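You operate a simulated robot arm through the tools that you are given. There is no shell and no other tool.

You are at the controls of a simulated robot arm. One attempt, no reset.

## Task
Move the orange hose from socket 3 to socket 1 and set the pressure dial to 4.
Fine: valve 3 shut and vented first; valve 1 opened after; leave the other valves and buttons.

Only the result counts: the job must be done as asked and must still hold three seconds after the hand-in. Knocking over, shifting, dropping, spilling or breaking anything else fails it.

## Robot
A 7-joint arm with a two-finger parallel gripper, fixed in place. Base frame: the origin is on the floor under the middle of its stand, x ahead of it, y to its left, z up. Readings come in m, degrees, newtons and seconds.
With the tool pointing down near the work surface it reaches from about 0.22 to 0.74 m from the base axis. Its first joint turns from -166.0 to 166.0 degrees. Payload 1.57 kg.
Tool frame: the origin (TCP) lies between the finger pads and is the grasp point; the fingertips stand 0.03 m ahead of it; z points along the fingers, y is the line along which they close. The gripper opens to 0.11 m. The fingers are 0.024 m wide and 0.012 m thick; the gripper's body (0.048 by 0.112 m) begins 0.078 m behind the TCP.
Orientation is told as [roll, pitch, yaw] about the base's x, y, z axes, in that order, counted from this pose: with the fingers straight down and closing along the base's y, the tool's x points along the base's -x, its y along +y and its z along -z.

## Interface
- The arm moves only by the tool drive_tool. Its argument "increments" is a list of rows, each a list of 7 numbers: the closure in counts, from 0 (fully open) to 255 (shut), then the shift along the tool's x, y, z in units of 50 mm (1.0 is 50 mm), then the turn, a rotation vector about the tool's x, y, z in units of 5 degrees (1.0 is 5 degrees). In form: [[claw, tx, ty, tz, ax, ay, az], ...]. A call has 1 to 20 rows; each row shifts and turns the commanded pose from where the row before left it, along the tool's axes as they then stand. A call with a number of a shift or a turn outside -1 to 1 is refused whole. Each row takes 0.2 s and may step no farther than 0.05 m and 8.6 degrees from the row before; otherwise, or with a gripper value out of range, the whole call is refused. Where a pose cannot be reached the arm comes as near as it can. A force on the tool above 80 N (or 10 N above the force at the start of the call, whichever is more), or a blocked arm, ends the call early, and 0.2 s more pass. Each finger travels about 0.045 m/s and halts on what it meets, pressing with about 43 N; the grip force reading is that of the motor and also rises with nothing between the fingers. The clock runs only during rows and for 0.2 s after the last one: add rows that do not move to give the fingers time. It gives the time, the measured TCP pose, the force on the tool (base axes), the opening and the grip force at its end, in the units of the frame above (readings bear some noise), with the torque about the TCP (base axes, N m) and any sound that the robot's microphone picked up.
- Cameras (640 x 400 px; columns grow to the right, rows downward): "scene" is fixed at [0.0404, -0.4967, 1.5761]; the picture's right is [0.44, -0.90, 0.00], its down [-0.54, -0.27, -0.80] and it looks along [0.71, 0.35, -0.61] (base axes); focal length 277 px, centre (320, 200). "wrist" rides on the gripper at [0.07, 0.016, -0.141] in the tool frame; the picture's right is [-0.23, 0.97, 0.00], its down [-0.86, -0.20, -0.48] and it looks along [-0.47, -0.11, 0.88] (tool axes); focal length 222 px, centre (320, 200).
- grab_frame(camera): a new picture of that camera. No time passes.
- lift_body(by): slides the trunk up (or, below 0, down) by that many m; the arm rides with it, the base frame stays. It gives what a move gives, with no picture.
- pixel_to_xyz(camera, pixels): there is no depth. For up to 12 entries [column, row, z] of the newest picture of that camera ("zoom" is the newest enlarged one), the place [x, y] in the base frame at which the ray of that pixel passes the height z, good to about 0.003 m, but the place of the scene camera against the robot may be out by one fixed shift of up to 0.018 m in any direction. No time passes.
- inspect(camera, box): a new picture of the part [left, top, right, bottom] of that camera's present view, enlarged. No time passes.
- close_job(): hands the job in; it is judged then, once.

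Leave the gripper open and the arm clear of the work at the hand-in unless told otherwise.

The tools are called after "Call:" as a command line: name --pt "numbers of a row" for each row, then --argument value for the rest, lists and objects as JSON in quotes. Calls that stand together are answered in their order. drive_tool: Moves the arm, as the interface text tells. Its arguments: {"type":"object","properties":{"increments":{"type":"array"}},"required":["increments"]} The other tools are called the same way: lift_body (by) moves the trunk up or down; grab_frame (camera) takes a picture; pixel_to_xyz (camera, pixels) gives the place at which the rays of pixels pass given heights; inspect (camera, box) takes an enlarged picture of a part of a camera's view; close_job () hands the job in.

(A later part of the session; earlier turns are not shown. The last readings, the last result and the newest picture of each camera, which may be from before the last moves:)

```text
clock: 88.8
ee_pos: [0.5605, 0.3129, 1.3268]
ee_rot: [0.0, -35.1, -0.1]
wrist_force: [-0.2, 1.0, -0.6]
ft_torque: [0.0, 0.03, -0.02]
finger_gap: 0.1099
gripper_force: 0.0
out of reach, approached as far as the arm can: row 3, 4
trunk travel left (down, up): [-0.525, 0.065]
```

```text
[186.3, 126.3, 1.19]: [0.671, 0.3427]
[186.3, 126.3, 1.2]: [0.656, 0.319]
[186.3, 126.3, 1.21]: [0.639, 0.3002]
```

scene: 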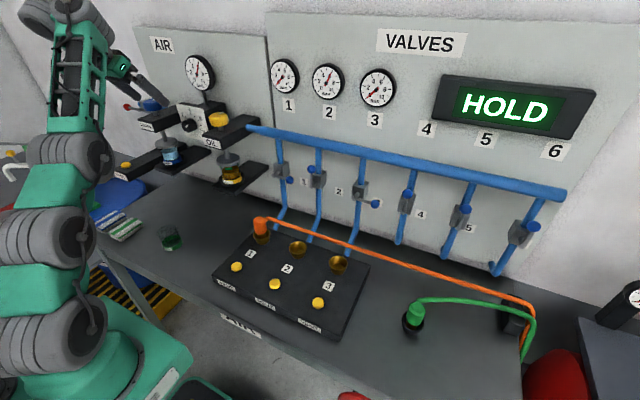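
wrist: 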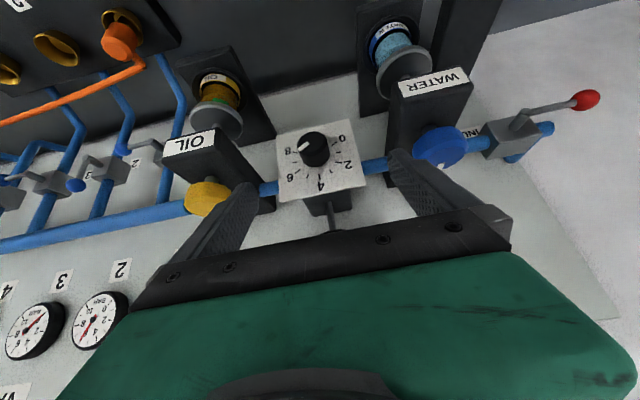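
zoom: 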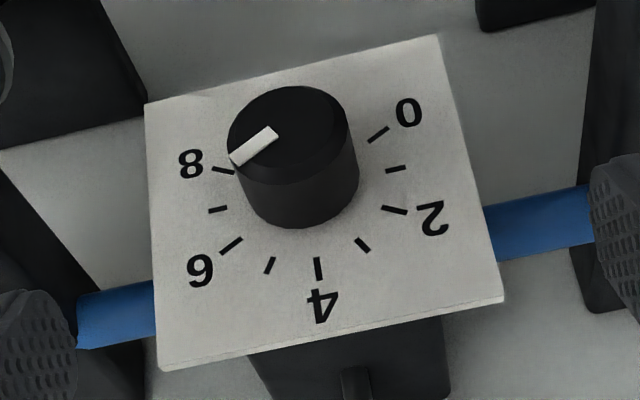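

The dial geometry is now consistent:
- **Plate:** at x≈0.684, centred at (y 0.301, z 1.200).
- **Knob:** about 40 mm across, from x≈0.650 to the plate.

I'll set the pitch to -30° and go to a pre-grasp point 80 mm back along the tool axis, at about (0.614, 0.301, 1.28).

Call:
drive_tool --pt "0 0 0 0 0 1 0" --pt "0 -0.228 -0.12 0.675 0 0 0" --pt "0 -0.228 -0.12 0.675 0 0 0" --pt "0 0 0 0 0 0 0"

Call:
grab_frame --camera "wrist"

Call:
inspect --camera "scene" --box '[110, 30, 260, 150]'

```text
clock: 89.8
ee_pos: [0.6136, 0.3004, 1.2813]
ee_rot: [0.1, -30.1, -0.1]
wrist_force: [-1.5, -0.1, 0.3]
ft_torque: [-0.01, 0.02, 0.0]
finger_gap: 0.11
gripper_force: 0.0
trunk travel left (down, up): [-0.525, 0.065]
```

```text
taken
```

wrist: 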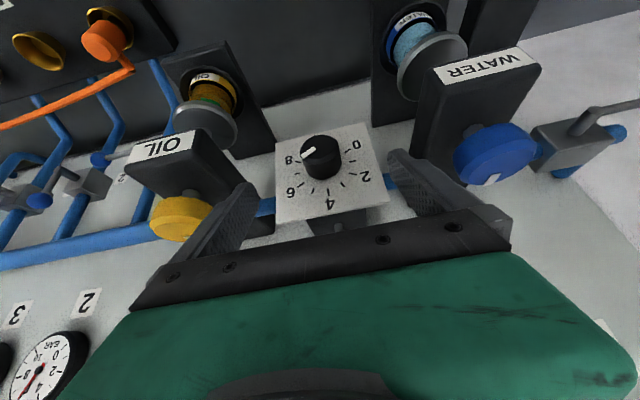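

```text
3.33 times, centred on (185, 90) of scene
```

zoom: 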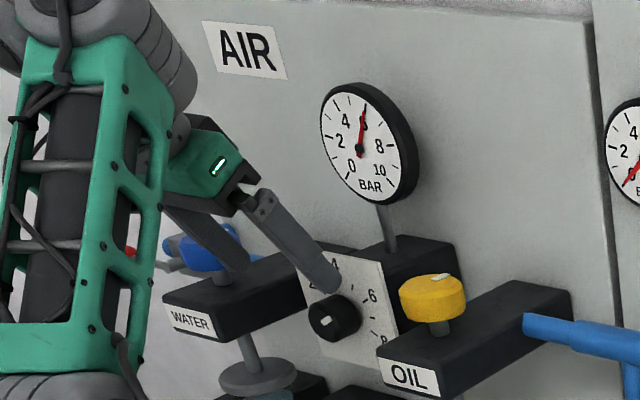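

Aligned: the knob is midway between the fingers. I'll advance 50 mm along the tool axis and check.

Call:
drive_tool --pt "0 0 0.01 0.34 0 0 0" --pt "0 0 0 0.33 0 0 0" --pt "0 0 0 0.33 0 0 0" --pt "0 0 0 0 0 0 0"

Call:
grab_frame --camera "wrist"

Call:
inspect --camera "scene" --box '[140, 60, 260, 150]'

```text
clock: 90.8
ee_pos: [0.6389, 0.2994, 1.2363]
ee_rot: [0.0, -30.1, -0.1]
wrist_force: [-0.3, -0.8, 0.1]
ft_torque: [0.01, -0.02, 0.01]
finger_gap: 0.11
gripper_force: 0.0
trunk travel left (down, up): [-0.525, 0.065]
```

```text
taken
```

wrist: 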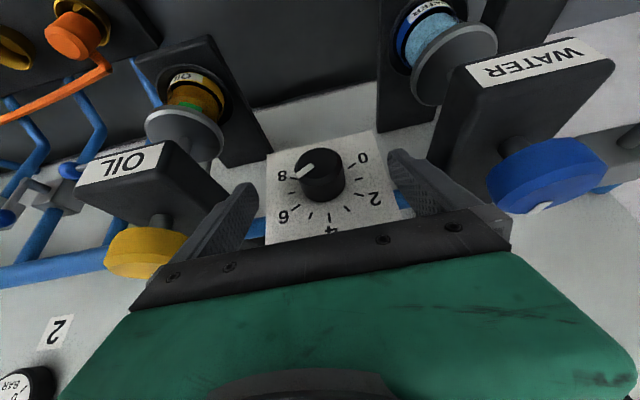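

```text
4.44 times, centred on (200, 105) of scene
```

zoom: 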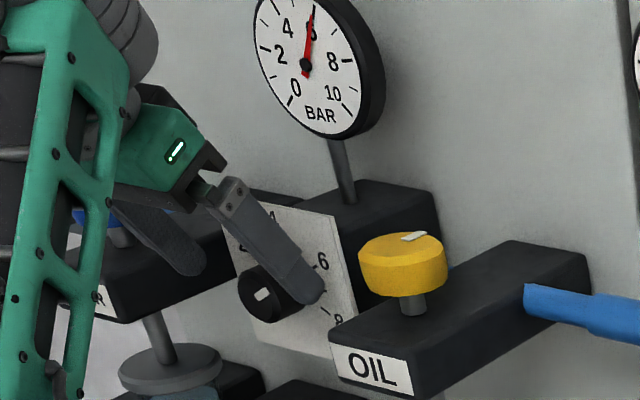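

Still clear. I'll advance the last 28 mm, which leaves the tips about 5 mm short of the plate.

Call:
drive_tool --pt "0 0 0.02 0.19 0 0 0" --pt "0 0 0 0.19 0 0 0" --pt "0 0 0 0.18 0 0 0" --pt "0 0 0 0 0 0 0"

Call:
inspect --camera "wrist" --box '[220, 110, 420, 240]'

Call:
inspect --camera "scene" --box '[160, 80, 240, 150]'

```text
clock: 91.8
ee_pos: [0.6524, 0.3011, 1.2113]
ee_rot: [-0.1, -30.2, -0.1]
wrist_force: [0.8, -0.7, -0.7]
ft_torque: [-0.05, 0.0, 0.01]
finger_gap: 0.11
gripper_force: 0.1
trunk travel left (down, up): [-0.525, 0.065]
```

```text
3.08 times, centred on (320, 175) of wrist
```

zoom: 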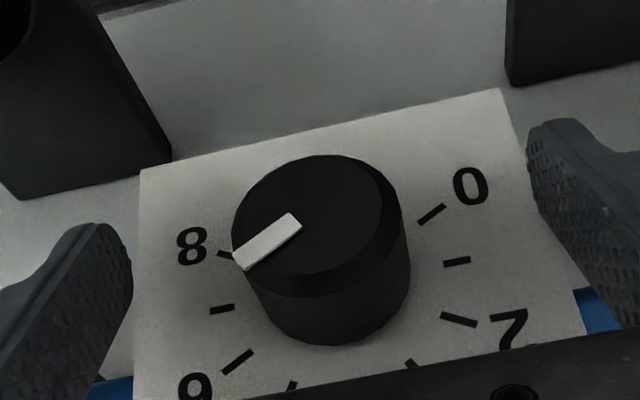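

```text
5.71 times, centred on (200, 115) of scene
```

zoom: 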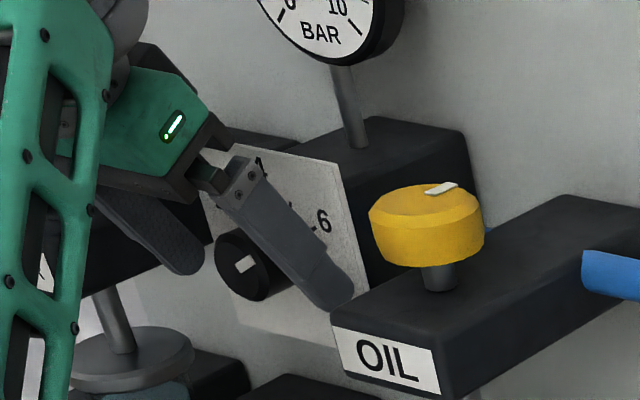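

The knob is between the pads. I'll close the grip on it.

Call:
drive_tool --pt "255 0 0 0 0 0 0" --pt "255 0 0 0 0 0 0" --pt "255 0 0 0 0 0 0" --pt "255 0 0 0 0 0 0" --pt "255 0 0 0 0 0 0" --pt "255 0 0 0 0 0 0" --pt "255 0 0 0 0 0 0"

Call:
inspect --camera "wrist" --box '[220, 110, 420, 240]'

```text
clock: 93.4
ee_pos: [0.6516, 0.3001, 1.211]
ee_rot: [0.0, -30.2, -0.1]
wrist_force: [-0.8, -1.7, 0.0]
ft_torque: [-0.03, -0.06, 0.05]
finger_gap: 0.0417
gripper_force: 42.4
trunk travel left (down, up): [-0.525, 0.065]
```

```text
3.08 times, centred on (320, 175) of wrist
```

zoom: 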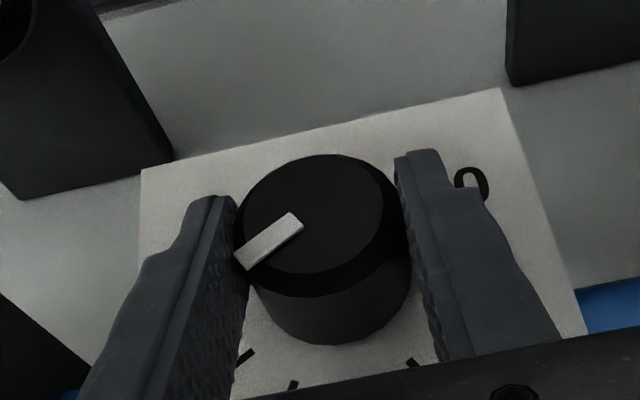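

Gripped, gap 41.7 mm. Now I'll turn counter-clockwise as seen from the robot, by swinging the hand around the knob's x-axis in 4° rows. I'll do three rows first to check.

Call:
drive_tool --pt "255 0 0.015 0 0.693 0 -0.4" --pt "255 0 0.015 0 0.693 0 -0.4" --pt "255 0 0.015 0 0.693 0 -0.4" --pt "255 0 0 0 0 0 0"

Call:
inspect --camera "wrist" --box '[220, 110, 420, 240]'

Call:
inspect --camera "scene" --box '[160, 50, 250, 150]'

```text
clock: 94.4
ee_pos: [0.6501, 0.3001, 1.2104]
ee_rot: [-0.1, -30.2, -0.1]
wrist_force: [-0.3, -1.7, -0.5]
ft_torque: [-0.02, 0.04, 0.01]
finger_gap: 0.0415
gripper_force: 45.3
out of reach, approached as far as the arm can: row 1, 2, 3
trunk travel left (down, up): [-0.525, 0.065]
```

```text
3.08 times, centred on (320, 175) of wrist
```

zoom: 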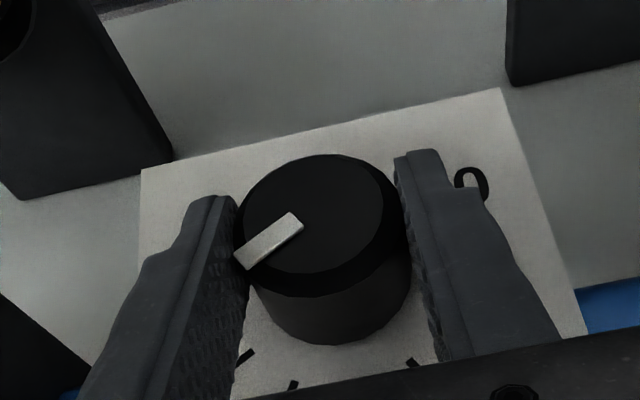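

```text
4.00 times, centred on (205, 100) of scene
```

zoom: 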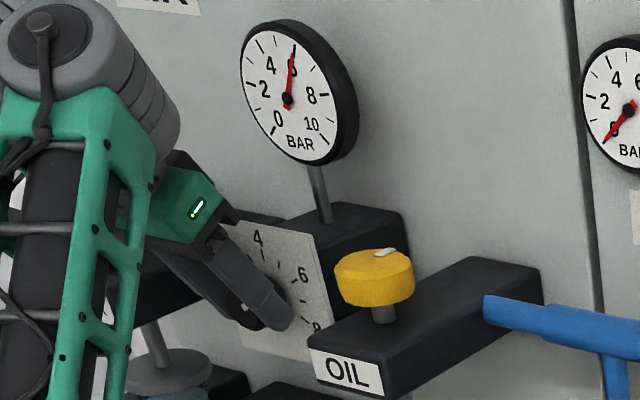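

The arm reports out of reach for this swing, so the knob hasn't moved. I'll look at the full scene to understand the arm posture.

Call:
grab_frame --camera "scene"

```text
taken
```

scene: 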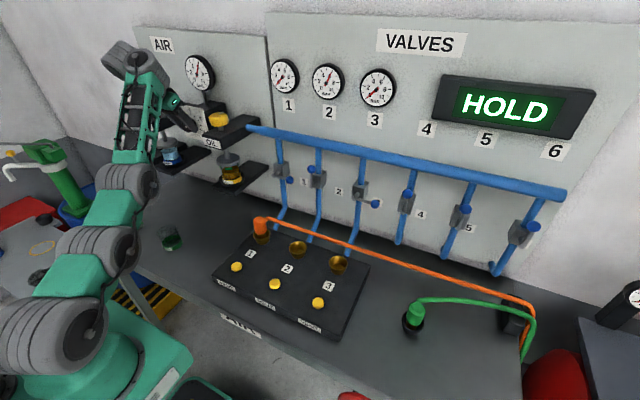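

The arm is stretched, with the shoulder too low for the leftward swing. I'll release the knob, back off along the tool axis, raise the trunk by the remaining 60 mm and re-approach.

Call:
drive_tool --pt "0 0 0 0 0 0 0" --pt "0 0 0 0 0 0 0" --pt "0 0 0 0 0 0 0" --pt "0 0 0 0 0 0 0" --pt "0 0 0 -0.4 0 0 0" --pt "0 0 0 -0.6 0 0 0" --pt "0 0 0 -0.6 0 0 0" --pt "0 0 0 0 0 0 0"

Call:
lift_body --by 0.06

```text
clock: 96.2
ee_pos: [0.61, 0.3014, 1.279]
ee_rot: [-0.1, -30.0, 0.0]
wrist_force: [0.2, 0.5, 0.1]
ft_torque: [-0.01, 0.0, 0.01]
finger_gap: 0.1099
gripper_force: 0.0
trunk travel left (down, up): [-0.525, 0.065]
```

```text
clock: 97.2
ee_pos: [0.6116, 0.3026, 1.3392]
ee_rot: [0.0, -30.1, -0.2]
wrist_force: [0.3, -1.1, -1.1]
ft_torque: [-0.03, 0.02, 0.01]
finger_gap: 0.1101
gripper_force: 0.1
trunk travel left (down, up): [-0.585, 0.005]
```

Now I'll go down 60 mm to the pre-grasp point and test a 12° left swing in free air.

Call:
drive_tool --pt "0 0.3 0 0.52 0 0 0" --pt "0 0.3 0 0.52 0 0 0" --pt "0 0 0 0 0 0 0" --pt "0 0 0 0 0.693 0 -0.4" --pt "0 0 0 0 0.693 0 -0.4" --pt "0 0 0 0 0.693 0 -0.4" --pt "0 0 0 0 0 0 0"

```text
clock: 98.8
ee_pos: [0.6147, 0.3023, 1.281]
ee_rot: [-13.4, -29.4, 6.8]
wrist_force: [0.3, -0.6, -0.6]
ft_torque: [0.02, 0.02, 0.03]
finger_gap: 0.1098
gripper_force: 0.1
out of reach, approached as far as the arm can: row 2, 6
trunk travel left (down, up): [-0.585, 0.005]
```

The swing works from here; the reading matches a 12° turn about x. I'll test further to about -32°, still in free air.

Call:
drive_tool --pt "0 0 0 0 0.693 0 -0.4" --pt "0 0 0 0 0.693 0 -0.4" --pt "0 0 0 0 0.693 0 -0.4" --pt "0 0 0 0 0.693 0 -0.4" --pt "0 0 0 0 0.693 0 -0.4" --pt "0 0 0 0 0 0 0"

Call:
grab_frame --camera "scene"

```text
clock: 100.2
ee_pos: [0.6147, 0.3021, 1.2812]
ee_rot: [-13.3, -29.4, 6.7]
wrist_force: [-0.6, 0.8, -0.1]
ft_torque: [-0.02, 0.03, -0.01]
finger_gap: 0.1099
gripper_force: 0.1
out of reach, approached as far as the arm can: row 1, 2, 3, 4, 5
trunk travel left (down, up): [-0.585, 0.005]
```

```text
taken
```

scene: 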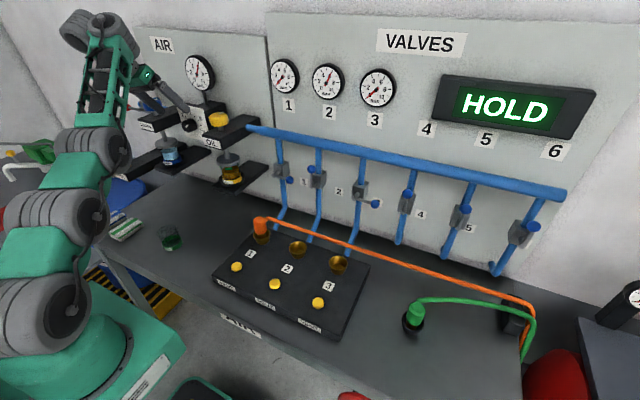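

It stops at about -12° on the left side. I'll check how far it can lean to the right instead, from -12° to +36°, so one stroke could cover most of the 60°. It stays at the pre-grasp point in free air; the hand remains above and in front of the OIL knob.

Call:
drive_tool --pt "0 0 0 0 -0.693 0 0.4" --pt "0 0 0 0 -0.693 0 0.4" --pt "0 0 0 0 -0.693 0 0.4" --pt "0 0 0 0 -0.693 0 0.4" --pt "0 0 0 0 -0.693 0 0.4" --pt "0 0 0 0 -0.693 0 0.4" --pt "0 0 0 0 -0.693 0 0.4" --pt "0 0 0 0 -0.693 0 0.4" --pt "0 0 0 0 -0.693 0 0.4" --pt "0 0 0 0 -0.693 0 0.4" --pt "0 0 0 0 -0.693 0 0.4" --pt "0 0 0 0 -0.693 0 0.4" --pt "0 0 0 0 0 0 0"

Call:
grab_frame --camera "scene"

Call:
grab_frame --camera "wrist"

```text
clock: 103.0
ee_pos: [0.6585, 0.3213, 1.3273]
ee_rot: [39.9, -23.3, -18.4]
wrist_force: [0.6, 0.3, 0.0]
ft_torque: [0.02, 0.0, 0.04]
finger_gap: 0.11
gripper_force: 0.1
out of reach, approached as far as the arm can: row 3, 4, 5, 6, 7, 8, 9, 10, 11, 12
trunk travel left (down, up): [-0.585, 0.005]
```

```text
taken
```

scene: 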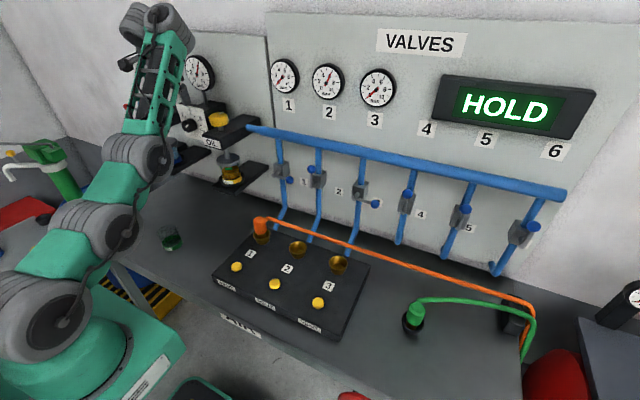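

```text
taken
```

wrist: 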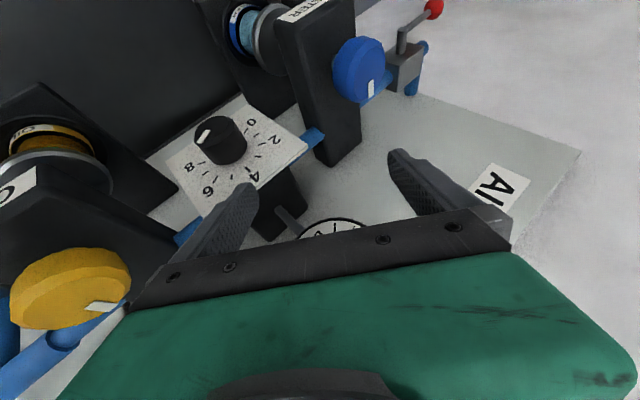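

The right lean is not reachable at that point: the arm drifted forward and up to (0.659, 0.321, 1.327). There's no contact force, but it's closer to the AIR gauge than I want. I'll back straight off 60 mm in -x first, then undo the lean.

Call:
drive_tool --pt "0 0.523 0 -0.294 0 0 0" --pt "0 0.523 0 -0.294 0 0 0" --pt "0 0 0 0 0 0 0"

```text
clock: 103.8
ee_pos: [0.6376, 0.345, 1.3432]
ee_rot: [40.1, -23.4, -18.5]
wrist_force: [-0.3, 0.4, -0.9]
ft_torque: [0.01, 0.02, 0.02]
finger_gap: 0.1098
gripper_force: 0.1
out of reach, approached as far as the arm can: row 1, 2
trunk travel left (down, up): [-0.585, 0.005]
```

Now I'll undo the lean, 36° back to upright.

Call:
drive_tool --pt "0 0 0 0 0.693 0 -0.4" --pt "0 0 0 0 0.693 0 -0.4" --pt "0 0 0 0 0.693 0 -0.4" --pt "0 0 0 0 0.693 0 -0.4" --pt "0 0 0 0 0.693 0 -0.4" --pt "0 0 0 0 0.693 0 -0.4" --pt "0 0 0 0 0.693 0 -0.4" --pt "0 0 0 0 0.693 0 -0.4" --pt "0 0 0 0 0.693 0 -0.4" --pt "0 0 0 0 0 0 0"

Call:
grab_frame --camera "scene"

```text
clock: 106.0
ee_pos: [0.6258, 0.3407, 1.3365]
ee_rot: [9.6, -29.6, -4.7]
wrist_force: [0.4, 0.6, -0.2]
ft_torque: [0.03, -0.01, 0.01]
finger_gap: 0.1101
gripper_force: 0.1
out of reach, approached as far as the arm can: row 7, 8, 9
trunk travel left (down, up): [-0.585, 0.005]
```

```text
taken
```

scene: 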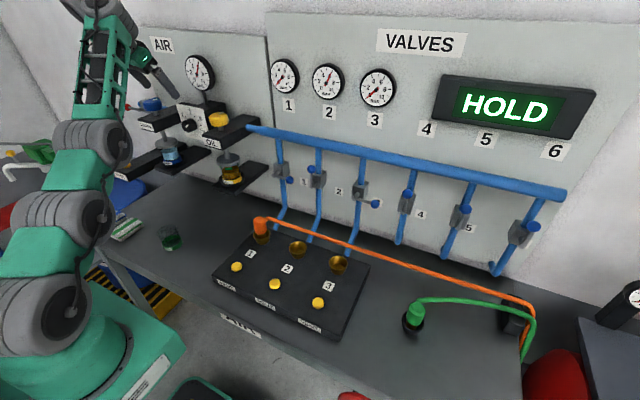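

The command now follows the measured pose. I'll retreat toward the body and a bit lower, out in free air, to get back to the elbow-up posture.

Call:
drive_tool --pt "0 0.625 -0.285 -0.118 0 0 0" --pt "0 0.625 -0.285 -0.118 0 0 0" --pt "0 0.625 -0.285 -0.118 0 0 0" --pt "0 0.625 -0.285 -0.118 0 0 0" --pt "0 0 0 0 0 0 0"

```text
clock: 107.2
ee_pos: [0.5799, 0.3369, 1.3377]
ee_rot: [9.6, -29.6, -4.7]
wrist_force: [0.1, 0.1, -0.7]
ft_torque: [-0.01, 0.0, -0.01]
finger_gap: 0.1099
gripper_force: 0.1
out of reach, approached as far as the arm can: row 2, 3, 4
trunk travel left (down, up): [-0.585, 0.005]
```

It's stuck near the stretched posture again. Last time reducing the tilt freed it, so I'll take out about 20° of pitch here in free air and then descend.

Call:
drive_tool --pt "0 0 0 0 0.6 0.9 0" --pt "0 0 0 0 0.6 0.9 0" --pt "0 0 0 0 0.5 0.9 0" --pt "0 0 0 0 0 0.9 0" --pt "0 0 0 0 0 0 0"

Call:
grab_frame --camera "scene"

```text
clock: 108.4
ee_pos: [0.5626, 0.3326, 1.3281]
ee_rot: [0.6, -11.6, -3.4]
wrist_force: [0.1, -0.6, 1.0]
ft_torque: [0.02, 0.01, 0.01]
finger_gap: 0.1101
gripper_force: 0.0
out of reach, approached as far as the arm can: row 3, 4
trunk travel left (down, up): [-0.585, 0.005]
```

```text
taken
```

scene: 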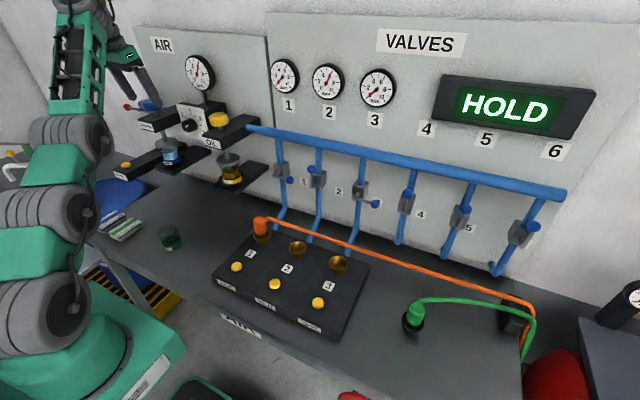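

Now I'll move down and slightly back toward (0.52, 0.28, 1.23), in free air in front of the shelves.

Call:
drive_tool --pt "0 0.28 -0.26 0.453 0 0 0" --pt "0 0.28 -0.26 0.453 0 0 0" --pt "0 0.28 -0.26 0.453 0 0 0" --pt "0 0.28 -0.26 0.453 0 0 0" --pt "0 0 0 0 0 0 0"

Call:
grab_frame --camera "scene"

```text
clock: 109.6
ee_pos: [0.5896, 0.3321, 1.2702]
ee_rot: [0.6, -11.8, -3.4]
wrist_force: [-0.2, -0.2, 0.7]
ft_torque: [0.0, -0.02, 0.01]
finger_gap: 0.1098
gripper_force: 0.1
out of reach, approached as far as the arm can: row 1, 2, 3, 4
trunk travel left (down, up): [-0.585, 0.005]
```

```text
taken
```

scene: 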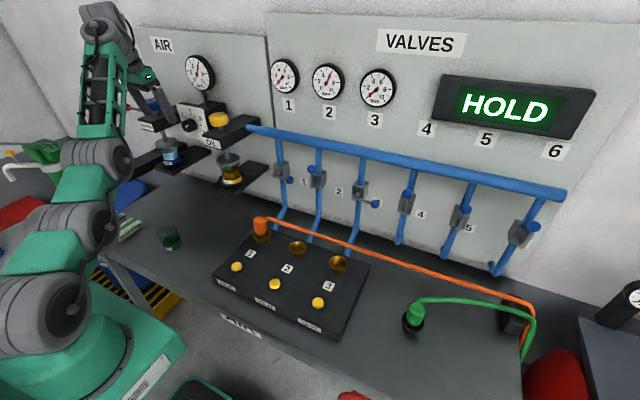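

Descending just pushes the arm outward in this posture, so I'll work with the posture instead. I'll turn the knob in short strokes: grip, swing about 10°, open slightly, swing back, repeat. I'll return to the pre-grasp point with pitch -30° and a slight left lean of -8°.

Call:
drive_tool --pt "0 -0.1 -0.285 -0.3 0 0 0" --pt "0 -0.1 -0.285 -0.2 0 0 0" --pt "0 0 0 0 0 -0.9 0" --pt "0 0 0 0 0 -0.9 0" --pt "0 0 0 0 0 -0.9 0" --pt "0 0 0 0 0 -0.9 0" --pt "0 0 0 0 0.52 0 -0.7" --pt "0 0 0 0 0.52 0 -0.7" --pt "0 0 0 0 0 0 0"

Call:
grab_frame --camera "wrist"

```text
clock: 111.6
ee_pos: [0.5755, 0.3225, 1.3499]
ee_rot: [-8.4, -29.2, 4.4]
wrist_force: [-0.3, 0.4, 0.2]
ft_torque: [0.06, -0.02, 0.0]
finger_gap: 0.1103
gripper_force: 0.2
out of reach, approached as far as the arm can: row 3, 4, 5, 6, 8
trunk travel left (down, up): [-0.585, 0.005]
```

```text
taken
```

wrist: 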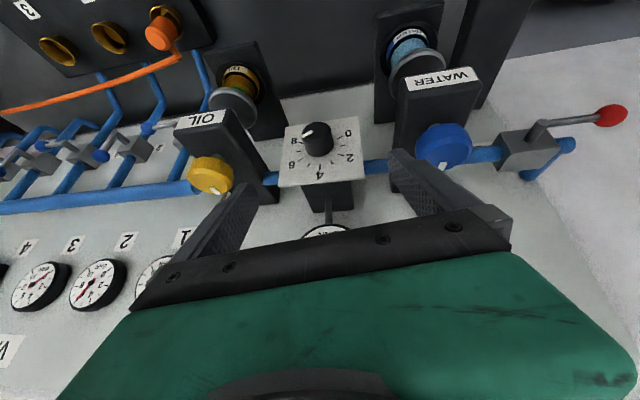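

The knob is in line with the tool axis from here. I'll advance 80 mm along it to the pre-grasp point.

Call:
drive_tool --pt "0 0.03 -0.01 0.53 0 0 0" --pt "0 0.03 -0.01 0.53 0 0 0" --pt "0 0.03 -0.01 0.54 0 0 0" --pt "0 0 0 0 0 0 0"

```text
clock: 112.6
ee_pos: [0.6115, 0.313, 1.2795]
ee_rot: [-8.4, -29.4, 4.3]
wrist_force: [0.0, -0.5, -0.5]
ft_torque: [0.01, 0.0, 0.02]
finger_gap: 0.11
gripper_force: 0.0
trunk travel left (down, up): [-0.585, 0.005]
```

Good, no flags. I'll advance another 79 mm onto the knob with the fingers fully open, and look.

Call:
drive_tool --pt "0 0 -0.01 0.5 0 0 0" --pt "0 0 -0.01 0.5 0 0 0" --pt "0 0 0 0.35 0 0 0" --pt "0 0 0 0.23 0 0 0" --pt "0 0 0 0 0 0 0"

Call:
inspect --camera "wrist" --box '[220, 110, 420, 240]'

Call:
inspect --camera "scene" --box '[150, 60, 250, 150]'

```text
clock: 113.8
ee_pos: [0.6414, 0.3031, 1.2198]
ee_rot: [-8.4, -29.3, 4.5]
wrist_force: [-0.5, 0.9, 0.2]
ft_torque: [0.01, 0.02, -0.01]
finger_gap: 0.1099
gripper_force: 0.1
out of reach, approached as far as the arm can: row 4
trunk travel left (down, up): [-0.585, 0.005]
```

```text
3.08 times, centred on (320, 175) of wrist
```

zoom: 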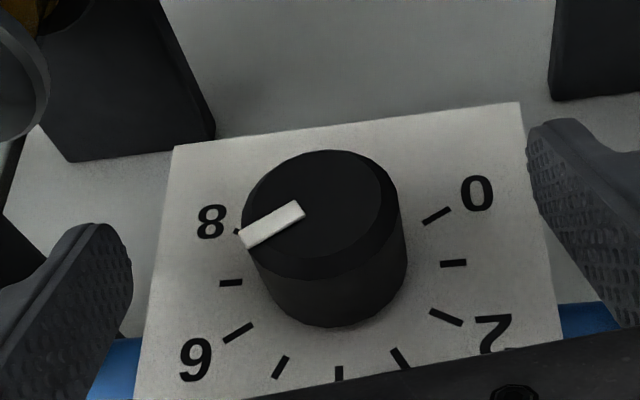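

```text
4.44 times, centred on (200, 105) of scene
```

zoom: 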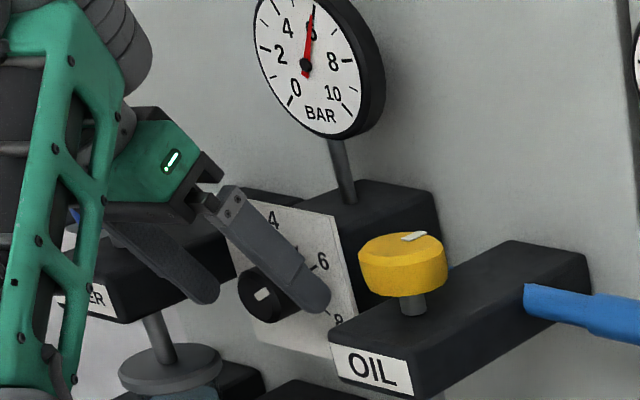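

Close to the wanted depth; the pads would overlap the knob by about 17 mm. With the fingers still open I'll probe how far the hand can swing around the knob's axis here: three 4° rows to the left.

Call:
drive_tool --pt "0 0 0.028 0 0.693 0 -0.4" --pt "0 0 0.028 0 0.693 0 -0.4" --pt "0 0 0.028 0 0.693 0 -0.4" --pt "0 0 0 0 0 0 0"

```text
clock: 114.8
ee_pos: [0.6299, 0.2947, 1.2164]
ee_rot: [-16.3, -27.7, 8.7]
wrist_force: [-0.3, -0.3, -0.5]
ft_torque: [0.01, 0.04, -0.03]
finger_gap: 0.1101
gripper_force: 0.1
out of reach, approached as far as the arm can: row 1, 2, 3
trunk travel left (down, up): [-0.585, 0.005]
```

The left side is limited by reach; it drifted inward at about -15°. The right-lean range should be better at the previous trunk height, where 0° was fine. I'll back off while undoing the lean, then lower the trunk 60 mm.

Call:
drive_tool --pt "0 0 0 -0.5 -0.693 0 0.4" --pt "0 0 0 -0.5 -0.693 0 0.4" --pt "0 0 0 -0.4 -0.693 0 0.4" --pt "0 0 0 -0.2 -0.693 0 0.4" --pt "0 0 0 0 0 0 0"

```text
clock: 116.0
ee_pos: [0.6042, 0.3175, 1.2928]
ee_rot: [0.7, -29.3, -0.3]
wrist_force: [0.5, 0.1, 0.0]
ft_torque: [-0.02, 0.02, 0.03]
finger_gap: 0.1101
gripper_force: 0.1
out of reach, approached as far as the arm can: row 1, 2, 3, 4
trunk travel left (down, up): [-0.585, 0.005]
```

Now I'll lower the trunk 60 mm. The tips stay about 20 mm in front of the knob face.

Call:
lift_body --by -0.06

Call:
drive_tool --pt "0 -0.25 -0.16 -0.43 0 0 0" --pt "0 -0.25 -0.16 -0.43 0 0 0" --pt "0 0 0 0 0 0 0"

```text
clock: 117.0
ee_pos: [0.6053, 0.3168, 1.233]
ee_rot: [0.6, -29.3, -0.2]
wrist_force: [0.0, -0.1, -0.8]
ft_torque: [0.01, -0.01, -0.03]
finger_gap: 0.1101
gripper_force: 0.0
trunk travel left (down, up): [-0.525, 0.065]
```

```text
clock: 117.8
ee_pos: [0.6062, 0.3007, 1.2825]
ee_rot: [0.5, -29.3, -0.3]
wrist_force: [0.5, -0.6, 0.7]
ft_torque: [0.01, 0.01, 0.01]
finger_gap: 0.11
gripper_force: 0.1
trunk travel left (down, up): [-0.525, 0.065]
```

No flags and well aligned. I'll advance 83 mm onto the knob with the fingers open, then probe a right lean of 12° there.

Call:
drive_tool --pt "0 -0.03 0 0.5 0 0 0" --pt "0 -0.03 0 0.5 0 0 0" --pt "0 -0.03 0 0.4 0 0 0" --pt "0 0 0 0.26 0 0 0" --pt "0 0 0 0 0 0 0" --pt "0 0 -0.02 0 -0.693 0 0.4" --pt "0 0 -0.02 0 -0.693 0 0.4" --pt "0 0 -0.02 0 -0.693 0 0.4" --pt "0 0 0 0 0 0 0"

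Call:
inspect --camera "wrist" --box '[220, 110, 420, 240]'

```text
clock: 119.8
ee_pos: [0.6529, 0.2992, 1.2133]
ee_rot: [14.4, -28.5, -6.9]
wrist_force: [0.3, -0.5, -0.5]
ft_torque: [0.01, -0.02, -0.01]
finger_gap: 0.1097
gripper_force: 0.2
trunk travel left (down, up): [-0.525, 0.065]
```

```text
3.08 times, centred on (320, 175) of wrist
```

zoom: 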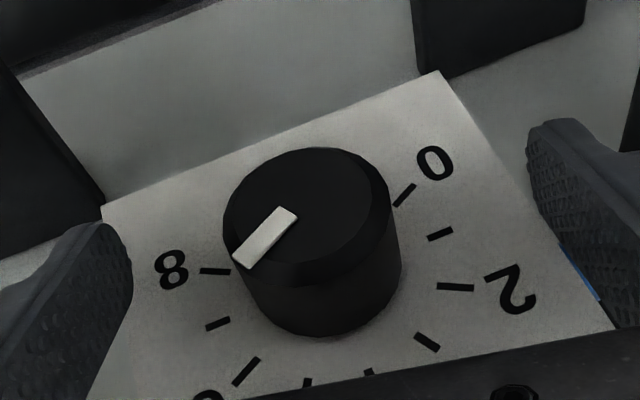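

A right lean of about 13° works with no flags. I'll probe another 16°.

Call:
drive_tool --pt "0 0 -0.02 0 -0.693 0 0.4" --pt "0 0 -0.02 0 -0.693 0 0.4" --pt "0 0 -0.02 0 -0.693 0 0.4" --pt "0 0 -0.02 0 -0.693 0 0.4" --pt "0 0 0 0 0 0 0"

Call:
inspect --camera "wrist" --box '[220, 110, 420, 240]'

Call:
grab_frame --camera "scene"

```text
clock: 120.7
ee_pos: [0.66, 0.3022, 1.2242]
ee_rot: [28.6, -26.3, -13.6]
wrist_force: [-79.8, -24.9, -3.6]
ft_torque: [-0.37, 3.25, -3.42]
finger_gap: 0.1101
gripper_force: 0.1
out of reach, approached as far as the arm can: row 1, 2, 3, 4
trunk travel left (down, up): [-0.525, 0.065]
stopped in row 4: the force on the tool passed its limit at 99 N (the readings are from after the stop); the commanded pose is now the measured one
```

```text
3.08 times, centred on (320, 175) of wrist
```

zoom: 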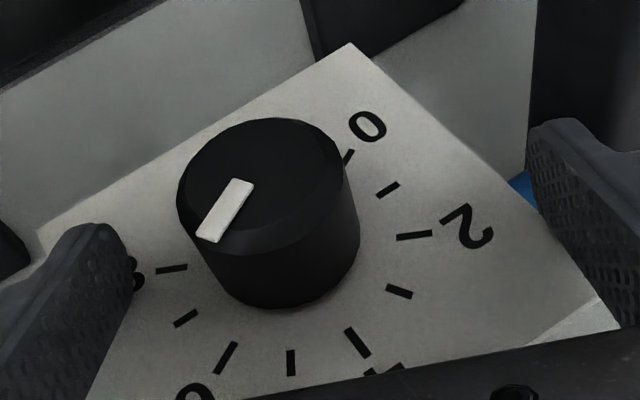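

```text
taken
```

scene: 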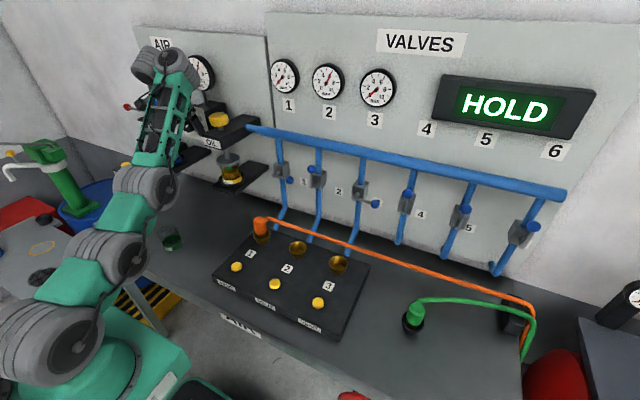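

The arm drifted forward on that lean and the fingertips touched the dial plate with 80 N; the call stopped there. I'll back off 15 mm straight away and return the lean to about +12°, which was clean.

Call:
drive_tool --pt "0 0.26 0 -0.15 0 0 0" --pt "0 0 0.02 0 0.693 0 -0.4" --pt "0 0 0.02 0 0.693 0 -0.4" --pt "0 0 0.02 0 0.693 0 -0.4" --pt "0 0 0 0 0 0 0"

Call:
inspect --camera "wrist" --box '[220, 110, 420, 240]'

Call:
inspect --camera "scene" --box '[130, 40, 260, 170]'

```text
clock: 121.9
ee_pos: [0.6589, 0.3142, 1.2177]
ee_rot: [14.9, -27.9, -7.4]
wrist_force: [-73.2, -7.0, -43.5]
ft_torque: [2.4, 3.49, -3.94]
finger_gap: 0.1101
gripper_force: 0.1
out of reach, approached as far as the arm can: row 1
trunk travel left (down, up): [-0.525, 0.065]
```

```text
3.08 times, centred on (320, 175) of wrist
```

zoom: 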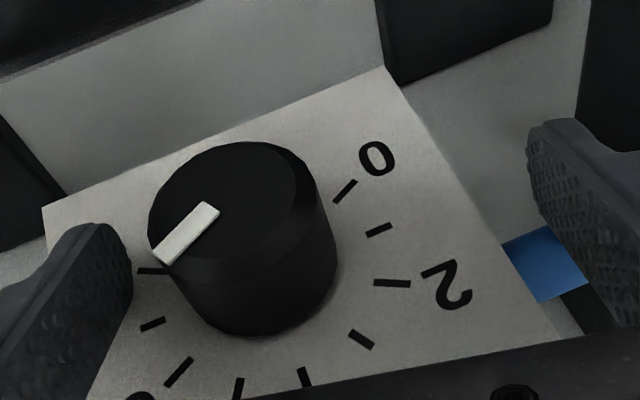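

```text
3.08 times, centred on (195, 105) of scene
```

zoom: 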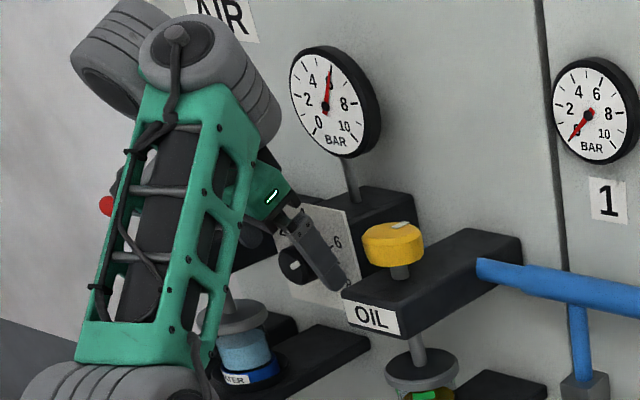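

Still 85 N against the plate because that back-off row was out of reach. I'll pull straight back along the tool axis instead, which has been a free direction.

Call:
drive_tool --pt "0 0 0 -0.25 0 0 0" --pt "0 0 0 -0.3 0 0 0" --pt "0 0 0 -0.3 0 0 0" --pt "0 0 0 0 0 0 0"

Call:
grab_frame --camera "wrist"

```text
clock: 122.9
ee_pos: [0.6448, 0.3049, 1.2567]
ee_rot: [15.2, -28.3, -7.3]
wrist_force: [-0.5, 0.5, 0.4]
ft_torque: [-0.06, 0.0, -0.02]
finger_gap: 0.1098
gripper_force: 0.0
trunk travel left (down, up): [-0.525, 0.065]
```

```text
taken
```

wrist: 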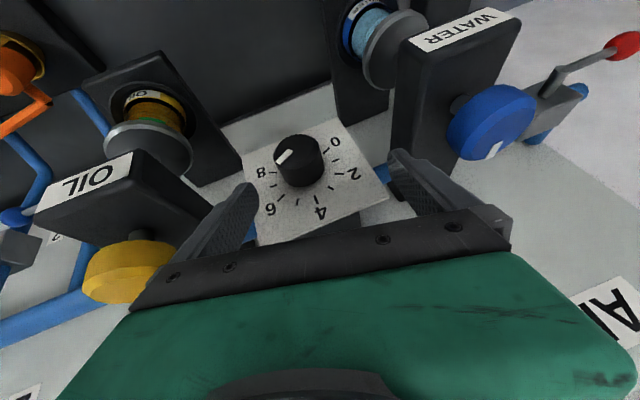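

Free again with zero force, and the dial looks unchanged. I'll use short strokes between +12° and 0°, keeping the tips about 8 mm off the plate. First I'll re-approach the knob at the +13° lean.

Call:
drive_tool --pt "0 0.117 -0.117 0.0 0 0 0" --pt "0 0.117 -0.117 0.2 0 0 0" --pt "0 0.117 -0.117 0.28 0 0 0" --pt "0 0 0 0.28 0 0 0" --pt "0 0 0 0 0 0 0"

Call:
inspect --camera "wrist" --box '[220, 110, 420, 240]'

```text
clock: 124.1
ee_pos: [0.6555, 0.3003, 1.2144]
ee_rot: [15.1, -28.1, -7.2]
wrist_force: [0.0, -0.3, -0.3]
ft_torque: [-0.01, 0.0, 0.04]
finger_gap: 0.11
gripper_force: 0.1
out of reach, approached as far as the arm can: row 3
trunk travel left (down, up): [-0.525, 0.065]
```

```text
3.08 times, centred on (320, 175) of wrist
```

zoom: 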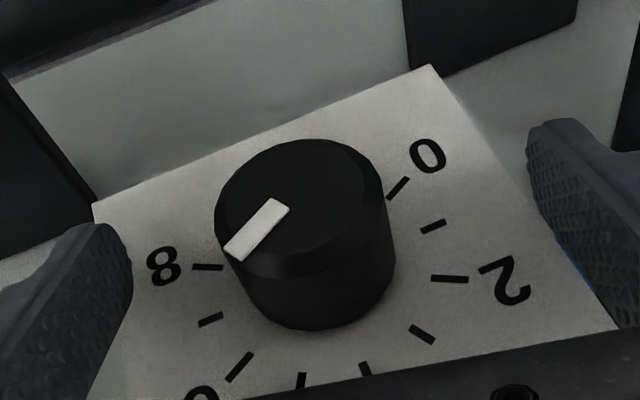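

No contact, and the knob sits about 3.5 mm to the right of the gap's centre. I'll shift that, close the grip, and swing 12° left with the knob in hand.

Call:
drive_tool --pt "0 0.04 -0.07 -0.03 0 0 0" --pt "255 0 0 0 0 0 0" --pt "255 0 0 0 0 0 0" --pt "255 0 0 0 0 0 0" --pt "255 0 0 0 0 0 0" --pt "255 0 0 0 0 0 0" --pt "255 0 0 0 0 0 0" --pt "255 0 0.018 0 0.693 0 -0.4" --pt "255 0 0.018 0 0.693 0 -0.4" --pt "255 0 0.018 0 0.693 0 -0.4" --pt "255 0 0 0 0 0 0"

Call:
inspect --camera "wrist" --box '[220, 110, 420, 240]'

Call:
inspect --camera "scene" --box '[160, 40, 260, 150]'

```text
clock: 126.5
ee_pos: [0.6537, 0.3001, 1.2148]
ee_rot: [1.6, -29.1, -0.5]
wrist_force: [15.6, 3.4, 9.6]
ft_torque: [0.07, -0.83, -0.48]
finger_gap: 0.0414
gripper_force: 45.6
trunk travel left (down, up): [-0.525, 0.065]
```

```text
3.08 times, centred on (320, 175) of wrist
```

zoom: 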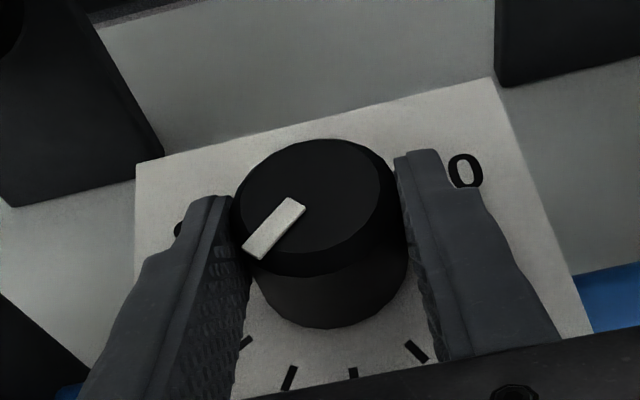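

```text
3.64 times, centred on (210, 95) of scene
```

zoom: 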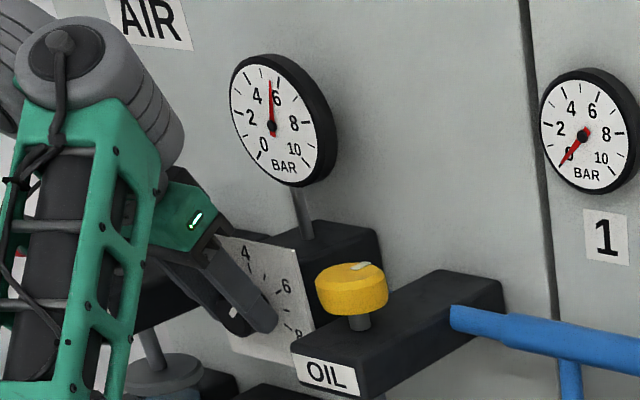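

It works. The knob turned and the AIR gauge dropped to about 5.6, so 12° is about 0.4 bar. I'll repeat the stroke: open to about 70 mm, swing back 12°, grip, swing 12° left.

Call:
drive_tool --pt "93 0 0 0 0 0 0" --pt "93 0 0 0 0 0 0" --pt "93 0 -0.018 0 -0.693 0 0.4" --pt "93 0 -0.018 0 -0.693 0 0.4" --pt "93 0 -0.018 0 -0.693 0 0.4" --pt "93 0 0 0 0 0 0" --pt "255 0 0 0 0 0 0" --pt "255 0 0 0 0 0 0" --pt "255 0 0 0 0 0 0" --pt "255 0 0 0 0 0 0" --pt "255 0 0.018 0 0.693 0 -0.4" --pt "255 0 0.018 0 0.693 0 -0.4" --pt "255 0 0.018 0 0.693 0 -0.4" --pt "255 0 0 0 0 0 0"

Call:
inspect --camera "wrist" --box '[220, 110, 420, 240]'

Call:
inspect --camera "scene" --box '[160, 40, 260, 150]'

```text
clock: 129.5
ee_pos: [0.6527, 0.299, 1.2149]
ee_rot: [1.6, -29.0, -0.6]
wrist_force: [13.4, 3.7, 7.1]
ft_torque: [0.04, -0.38, -0.91]
finger_gap: 0.0413
gripper_force: 45.5
trunk travel left (down, up): [-0.525, 0.065]
```

```text
3.08 times, centred on (320, 175) of wrist
```

zoom: 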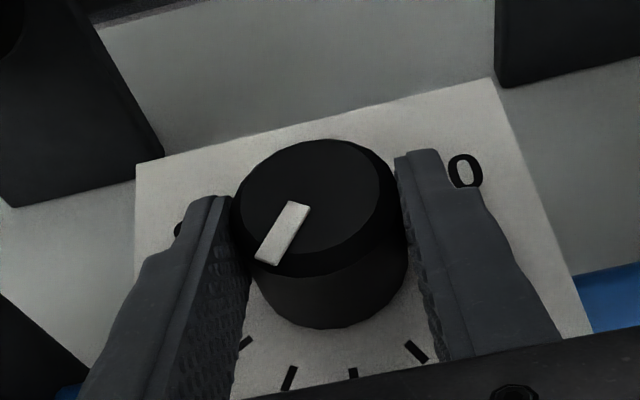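

```text
3.64 times, centred on (210, 95) of scene
```

zoom: 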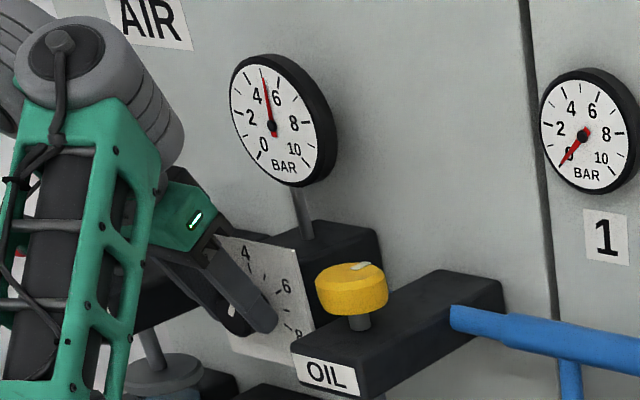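

The second stroke was just as clean; the gauge is at about 5.2. Third stroke.

Call:
drive_tool --pt "93 0 0 0 0 0 0" --pt "93 0 0 0 0 0 0" --pt "93 0 -0.018 0 -0.693 0 0.4" --pt "93 0 -0.018 0 -0.693 0 0.4" --pt "93 0 -0.018 0 -0.693 0 0.4" --pt "93 0 0 0 0 0 0" --pt "255 0 0 0 0 0 0" --pt "255 0 0 0 0 0 0" --pt "255 0 0 0 0 0 0" --pt "255 0 0 0 0 0 0" --pt "255 0 0.018 0 0.693 0 -0.4" --pt "255 0 0.018 0 0.693 0 -0.4" --pt "255 0 0.018 0 0.693 0 -0.4" --pt "255 0 0 0 0 0 0"

Call:
inspect --camera "wrist" --box '[220, 110, 420, 240]'

Call:
inspect --camera "scene" --box '[160, 40, 260, 150]'

```text
clock: 132.5
ee_pos: [0.6523, 0.2999, 1.2146]
ee_rot: [1.5, -28.9, -0.6]
wrist_force: [10.7, 1.0, 4.6]
ft_torque: [0.01, -0.09, -0.53]
finger_gap: 0.0416
gripper_force: 45.0
trunk travel left (down, up): [-0.525, 0.065]
```

```text
3.08 times, centred on (320, 175) of wrist
```

zoom: 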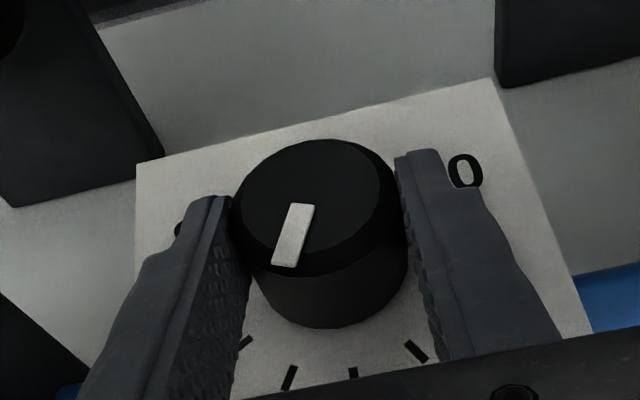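

```text
3.64 times, centred on (210, 95) of scene
```

zoom: 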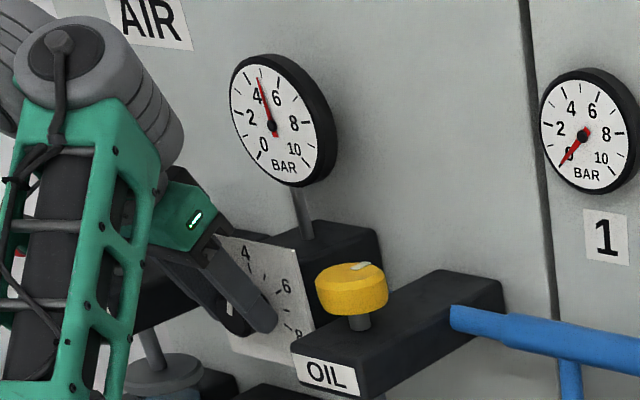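

Gauge at about 4.8. Fourth stroke.

Call:
drive_tool --pt "93 0 0 0 0 0 0" --pt "93 0 0 0 0 0 0" --pt "93 0 -0.018 0 -0.693 0 0.4" --pt "93 0 -0.018 0 -0.693 0 0.4" --pt "93 0 -0.018 0 -0.693 0 0.4" --pt "93 0 0 0 0 0 0" --pt "255 0 0 0 0 0 0" --pt "255 0 0 0 0 0 0" --pt "255 0 0 0 0 0 0" --pt "255 0 0 0 0 0 0" --pt "255 0 0.018 0 0.693 0 -0.4" --pt "255 0 0.018 0 0.693 0 -0.4" --pt "255 0 0.018 0 0.693 0 -0.4" --pt "255 0 0 0 0 0 0"

Call:
inspect --camera "wrist" --box '[220, 110, 420, 240]'

Call:
inspect --camera "scene" --box '[170, 50, 230, 100]'

```text
clock: 135.5
ee_pos: [0.6529, 0.299, 1.2149]
ee_rot: [1.6, -29.1, -0.5]
wrist_force: [13.4, 2.4, 6.3]
ft_torque: [0.04, -0.75, -0.63]
finger_gap: 0.0411
gripper_force: 45.0
trunk travel left (down, up): [-0.525, 0.065]
```

```text
3.08 times, centred on (320, 175) of wrist
```

zoom: 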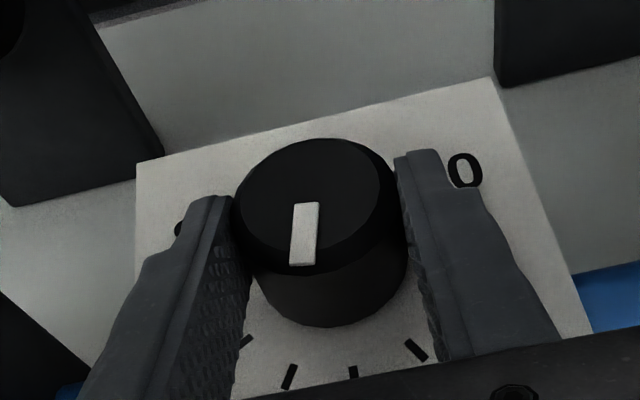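

```text
8.00 times, centred on (200, 75) of scene
```

zoom: 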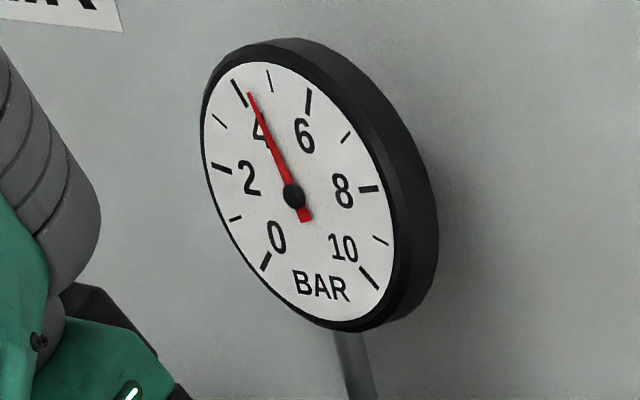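

The gauge needle is between 4 and 5, at about 4.3. The next stroke needs only about 8°, so I'll swing two rows while gripping and then read the gauge and mark carefully.

Call:
drive_tool --pt "93 0 0 0 0 0 0" --pt "93 0 0 0 0 0 0" --pt "93 0 -0.018 0 -0.693 0 0.4" --pt "93 0 -0.018 0 -0.693 0 0.4" --pt "93 0 -0.018 0 -0.693 0 0.4" --pt "93 0 0 0 0 0 0" --pt "255 0 0 0 0 0 0" --pt "255 0 0 0 0 0 0" --pt "255 0 0 0 0 0 0" --pt "255 0 0 0 0 0 0" --pt "255 0 0.018 0 0.693 0 -0.4" --pt "255 0 0.018 0 0.693 0 -0.4" --pt "255 0 0 0 0 0 0" --pt "255 0 0 0 0 0 0"

Call:
inspect --camera "wrist" --box '[220, 110, 420, 240]'

Call:
inspect --camera "scene" --box '[170, 50, 230, 100]'

```text
clock: 138.5
ee_pos: [0.6533, 0.2992, 1.2157]
ee_rot: [6.1, -28.8, -2.9]
wrist_force: [6.8, -0.6, 1.5]
ft_torque: [0.01, -0.09, -0.78]
finger_gap: 0.0415
gripper_force: 44.8
trunk travel left (down, up): [-0.525, 0.065]
```

```text
3.08 times, centred on (320, 175) of wrist
```

zoom: 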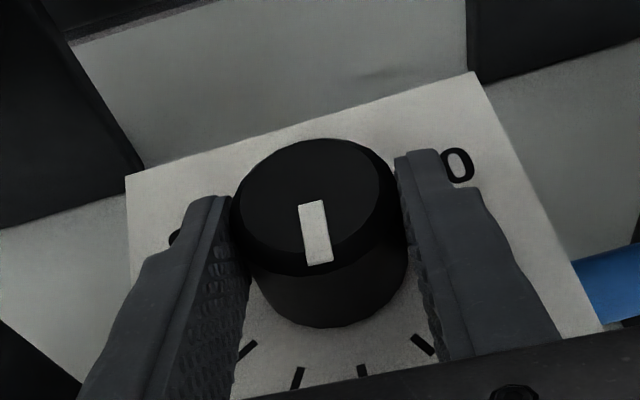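

```text
8.00 times, centred on (200, 75) of scene
```

zoom: 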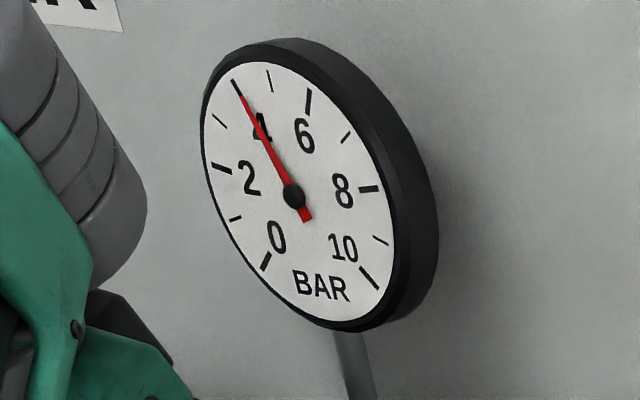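

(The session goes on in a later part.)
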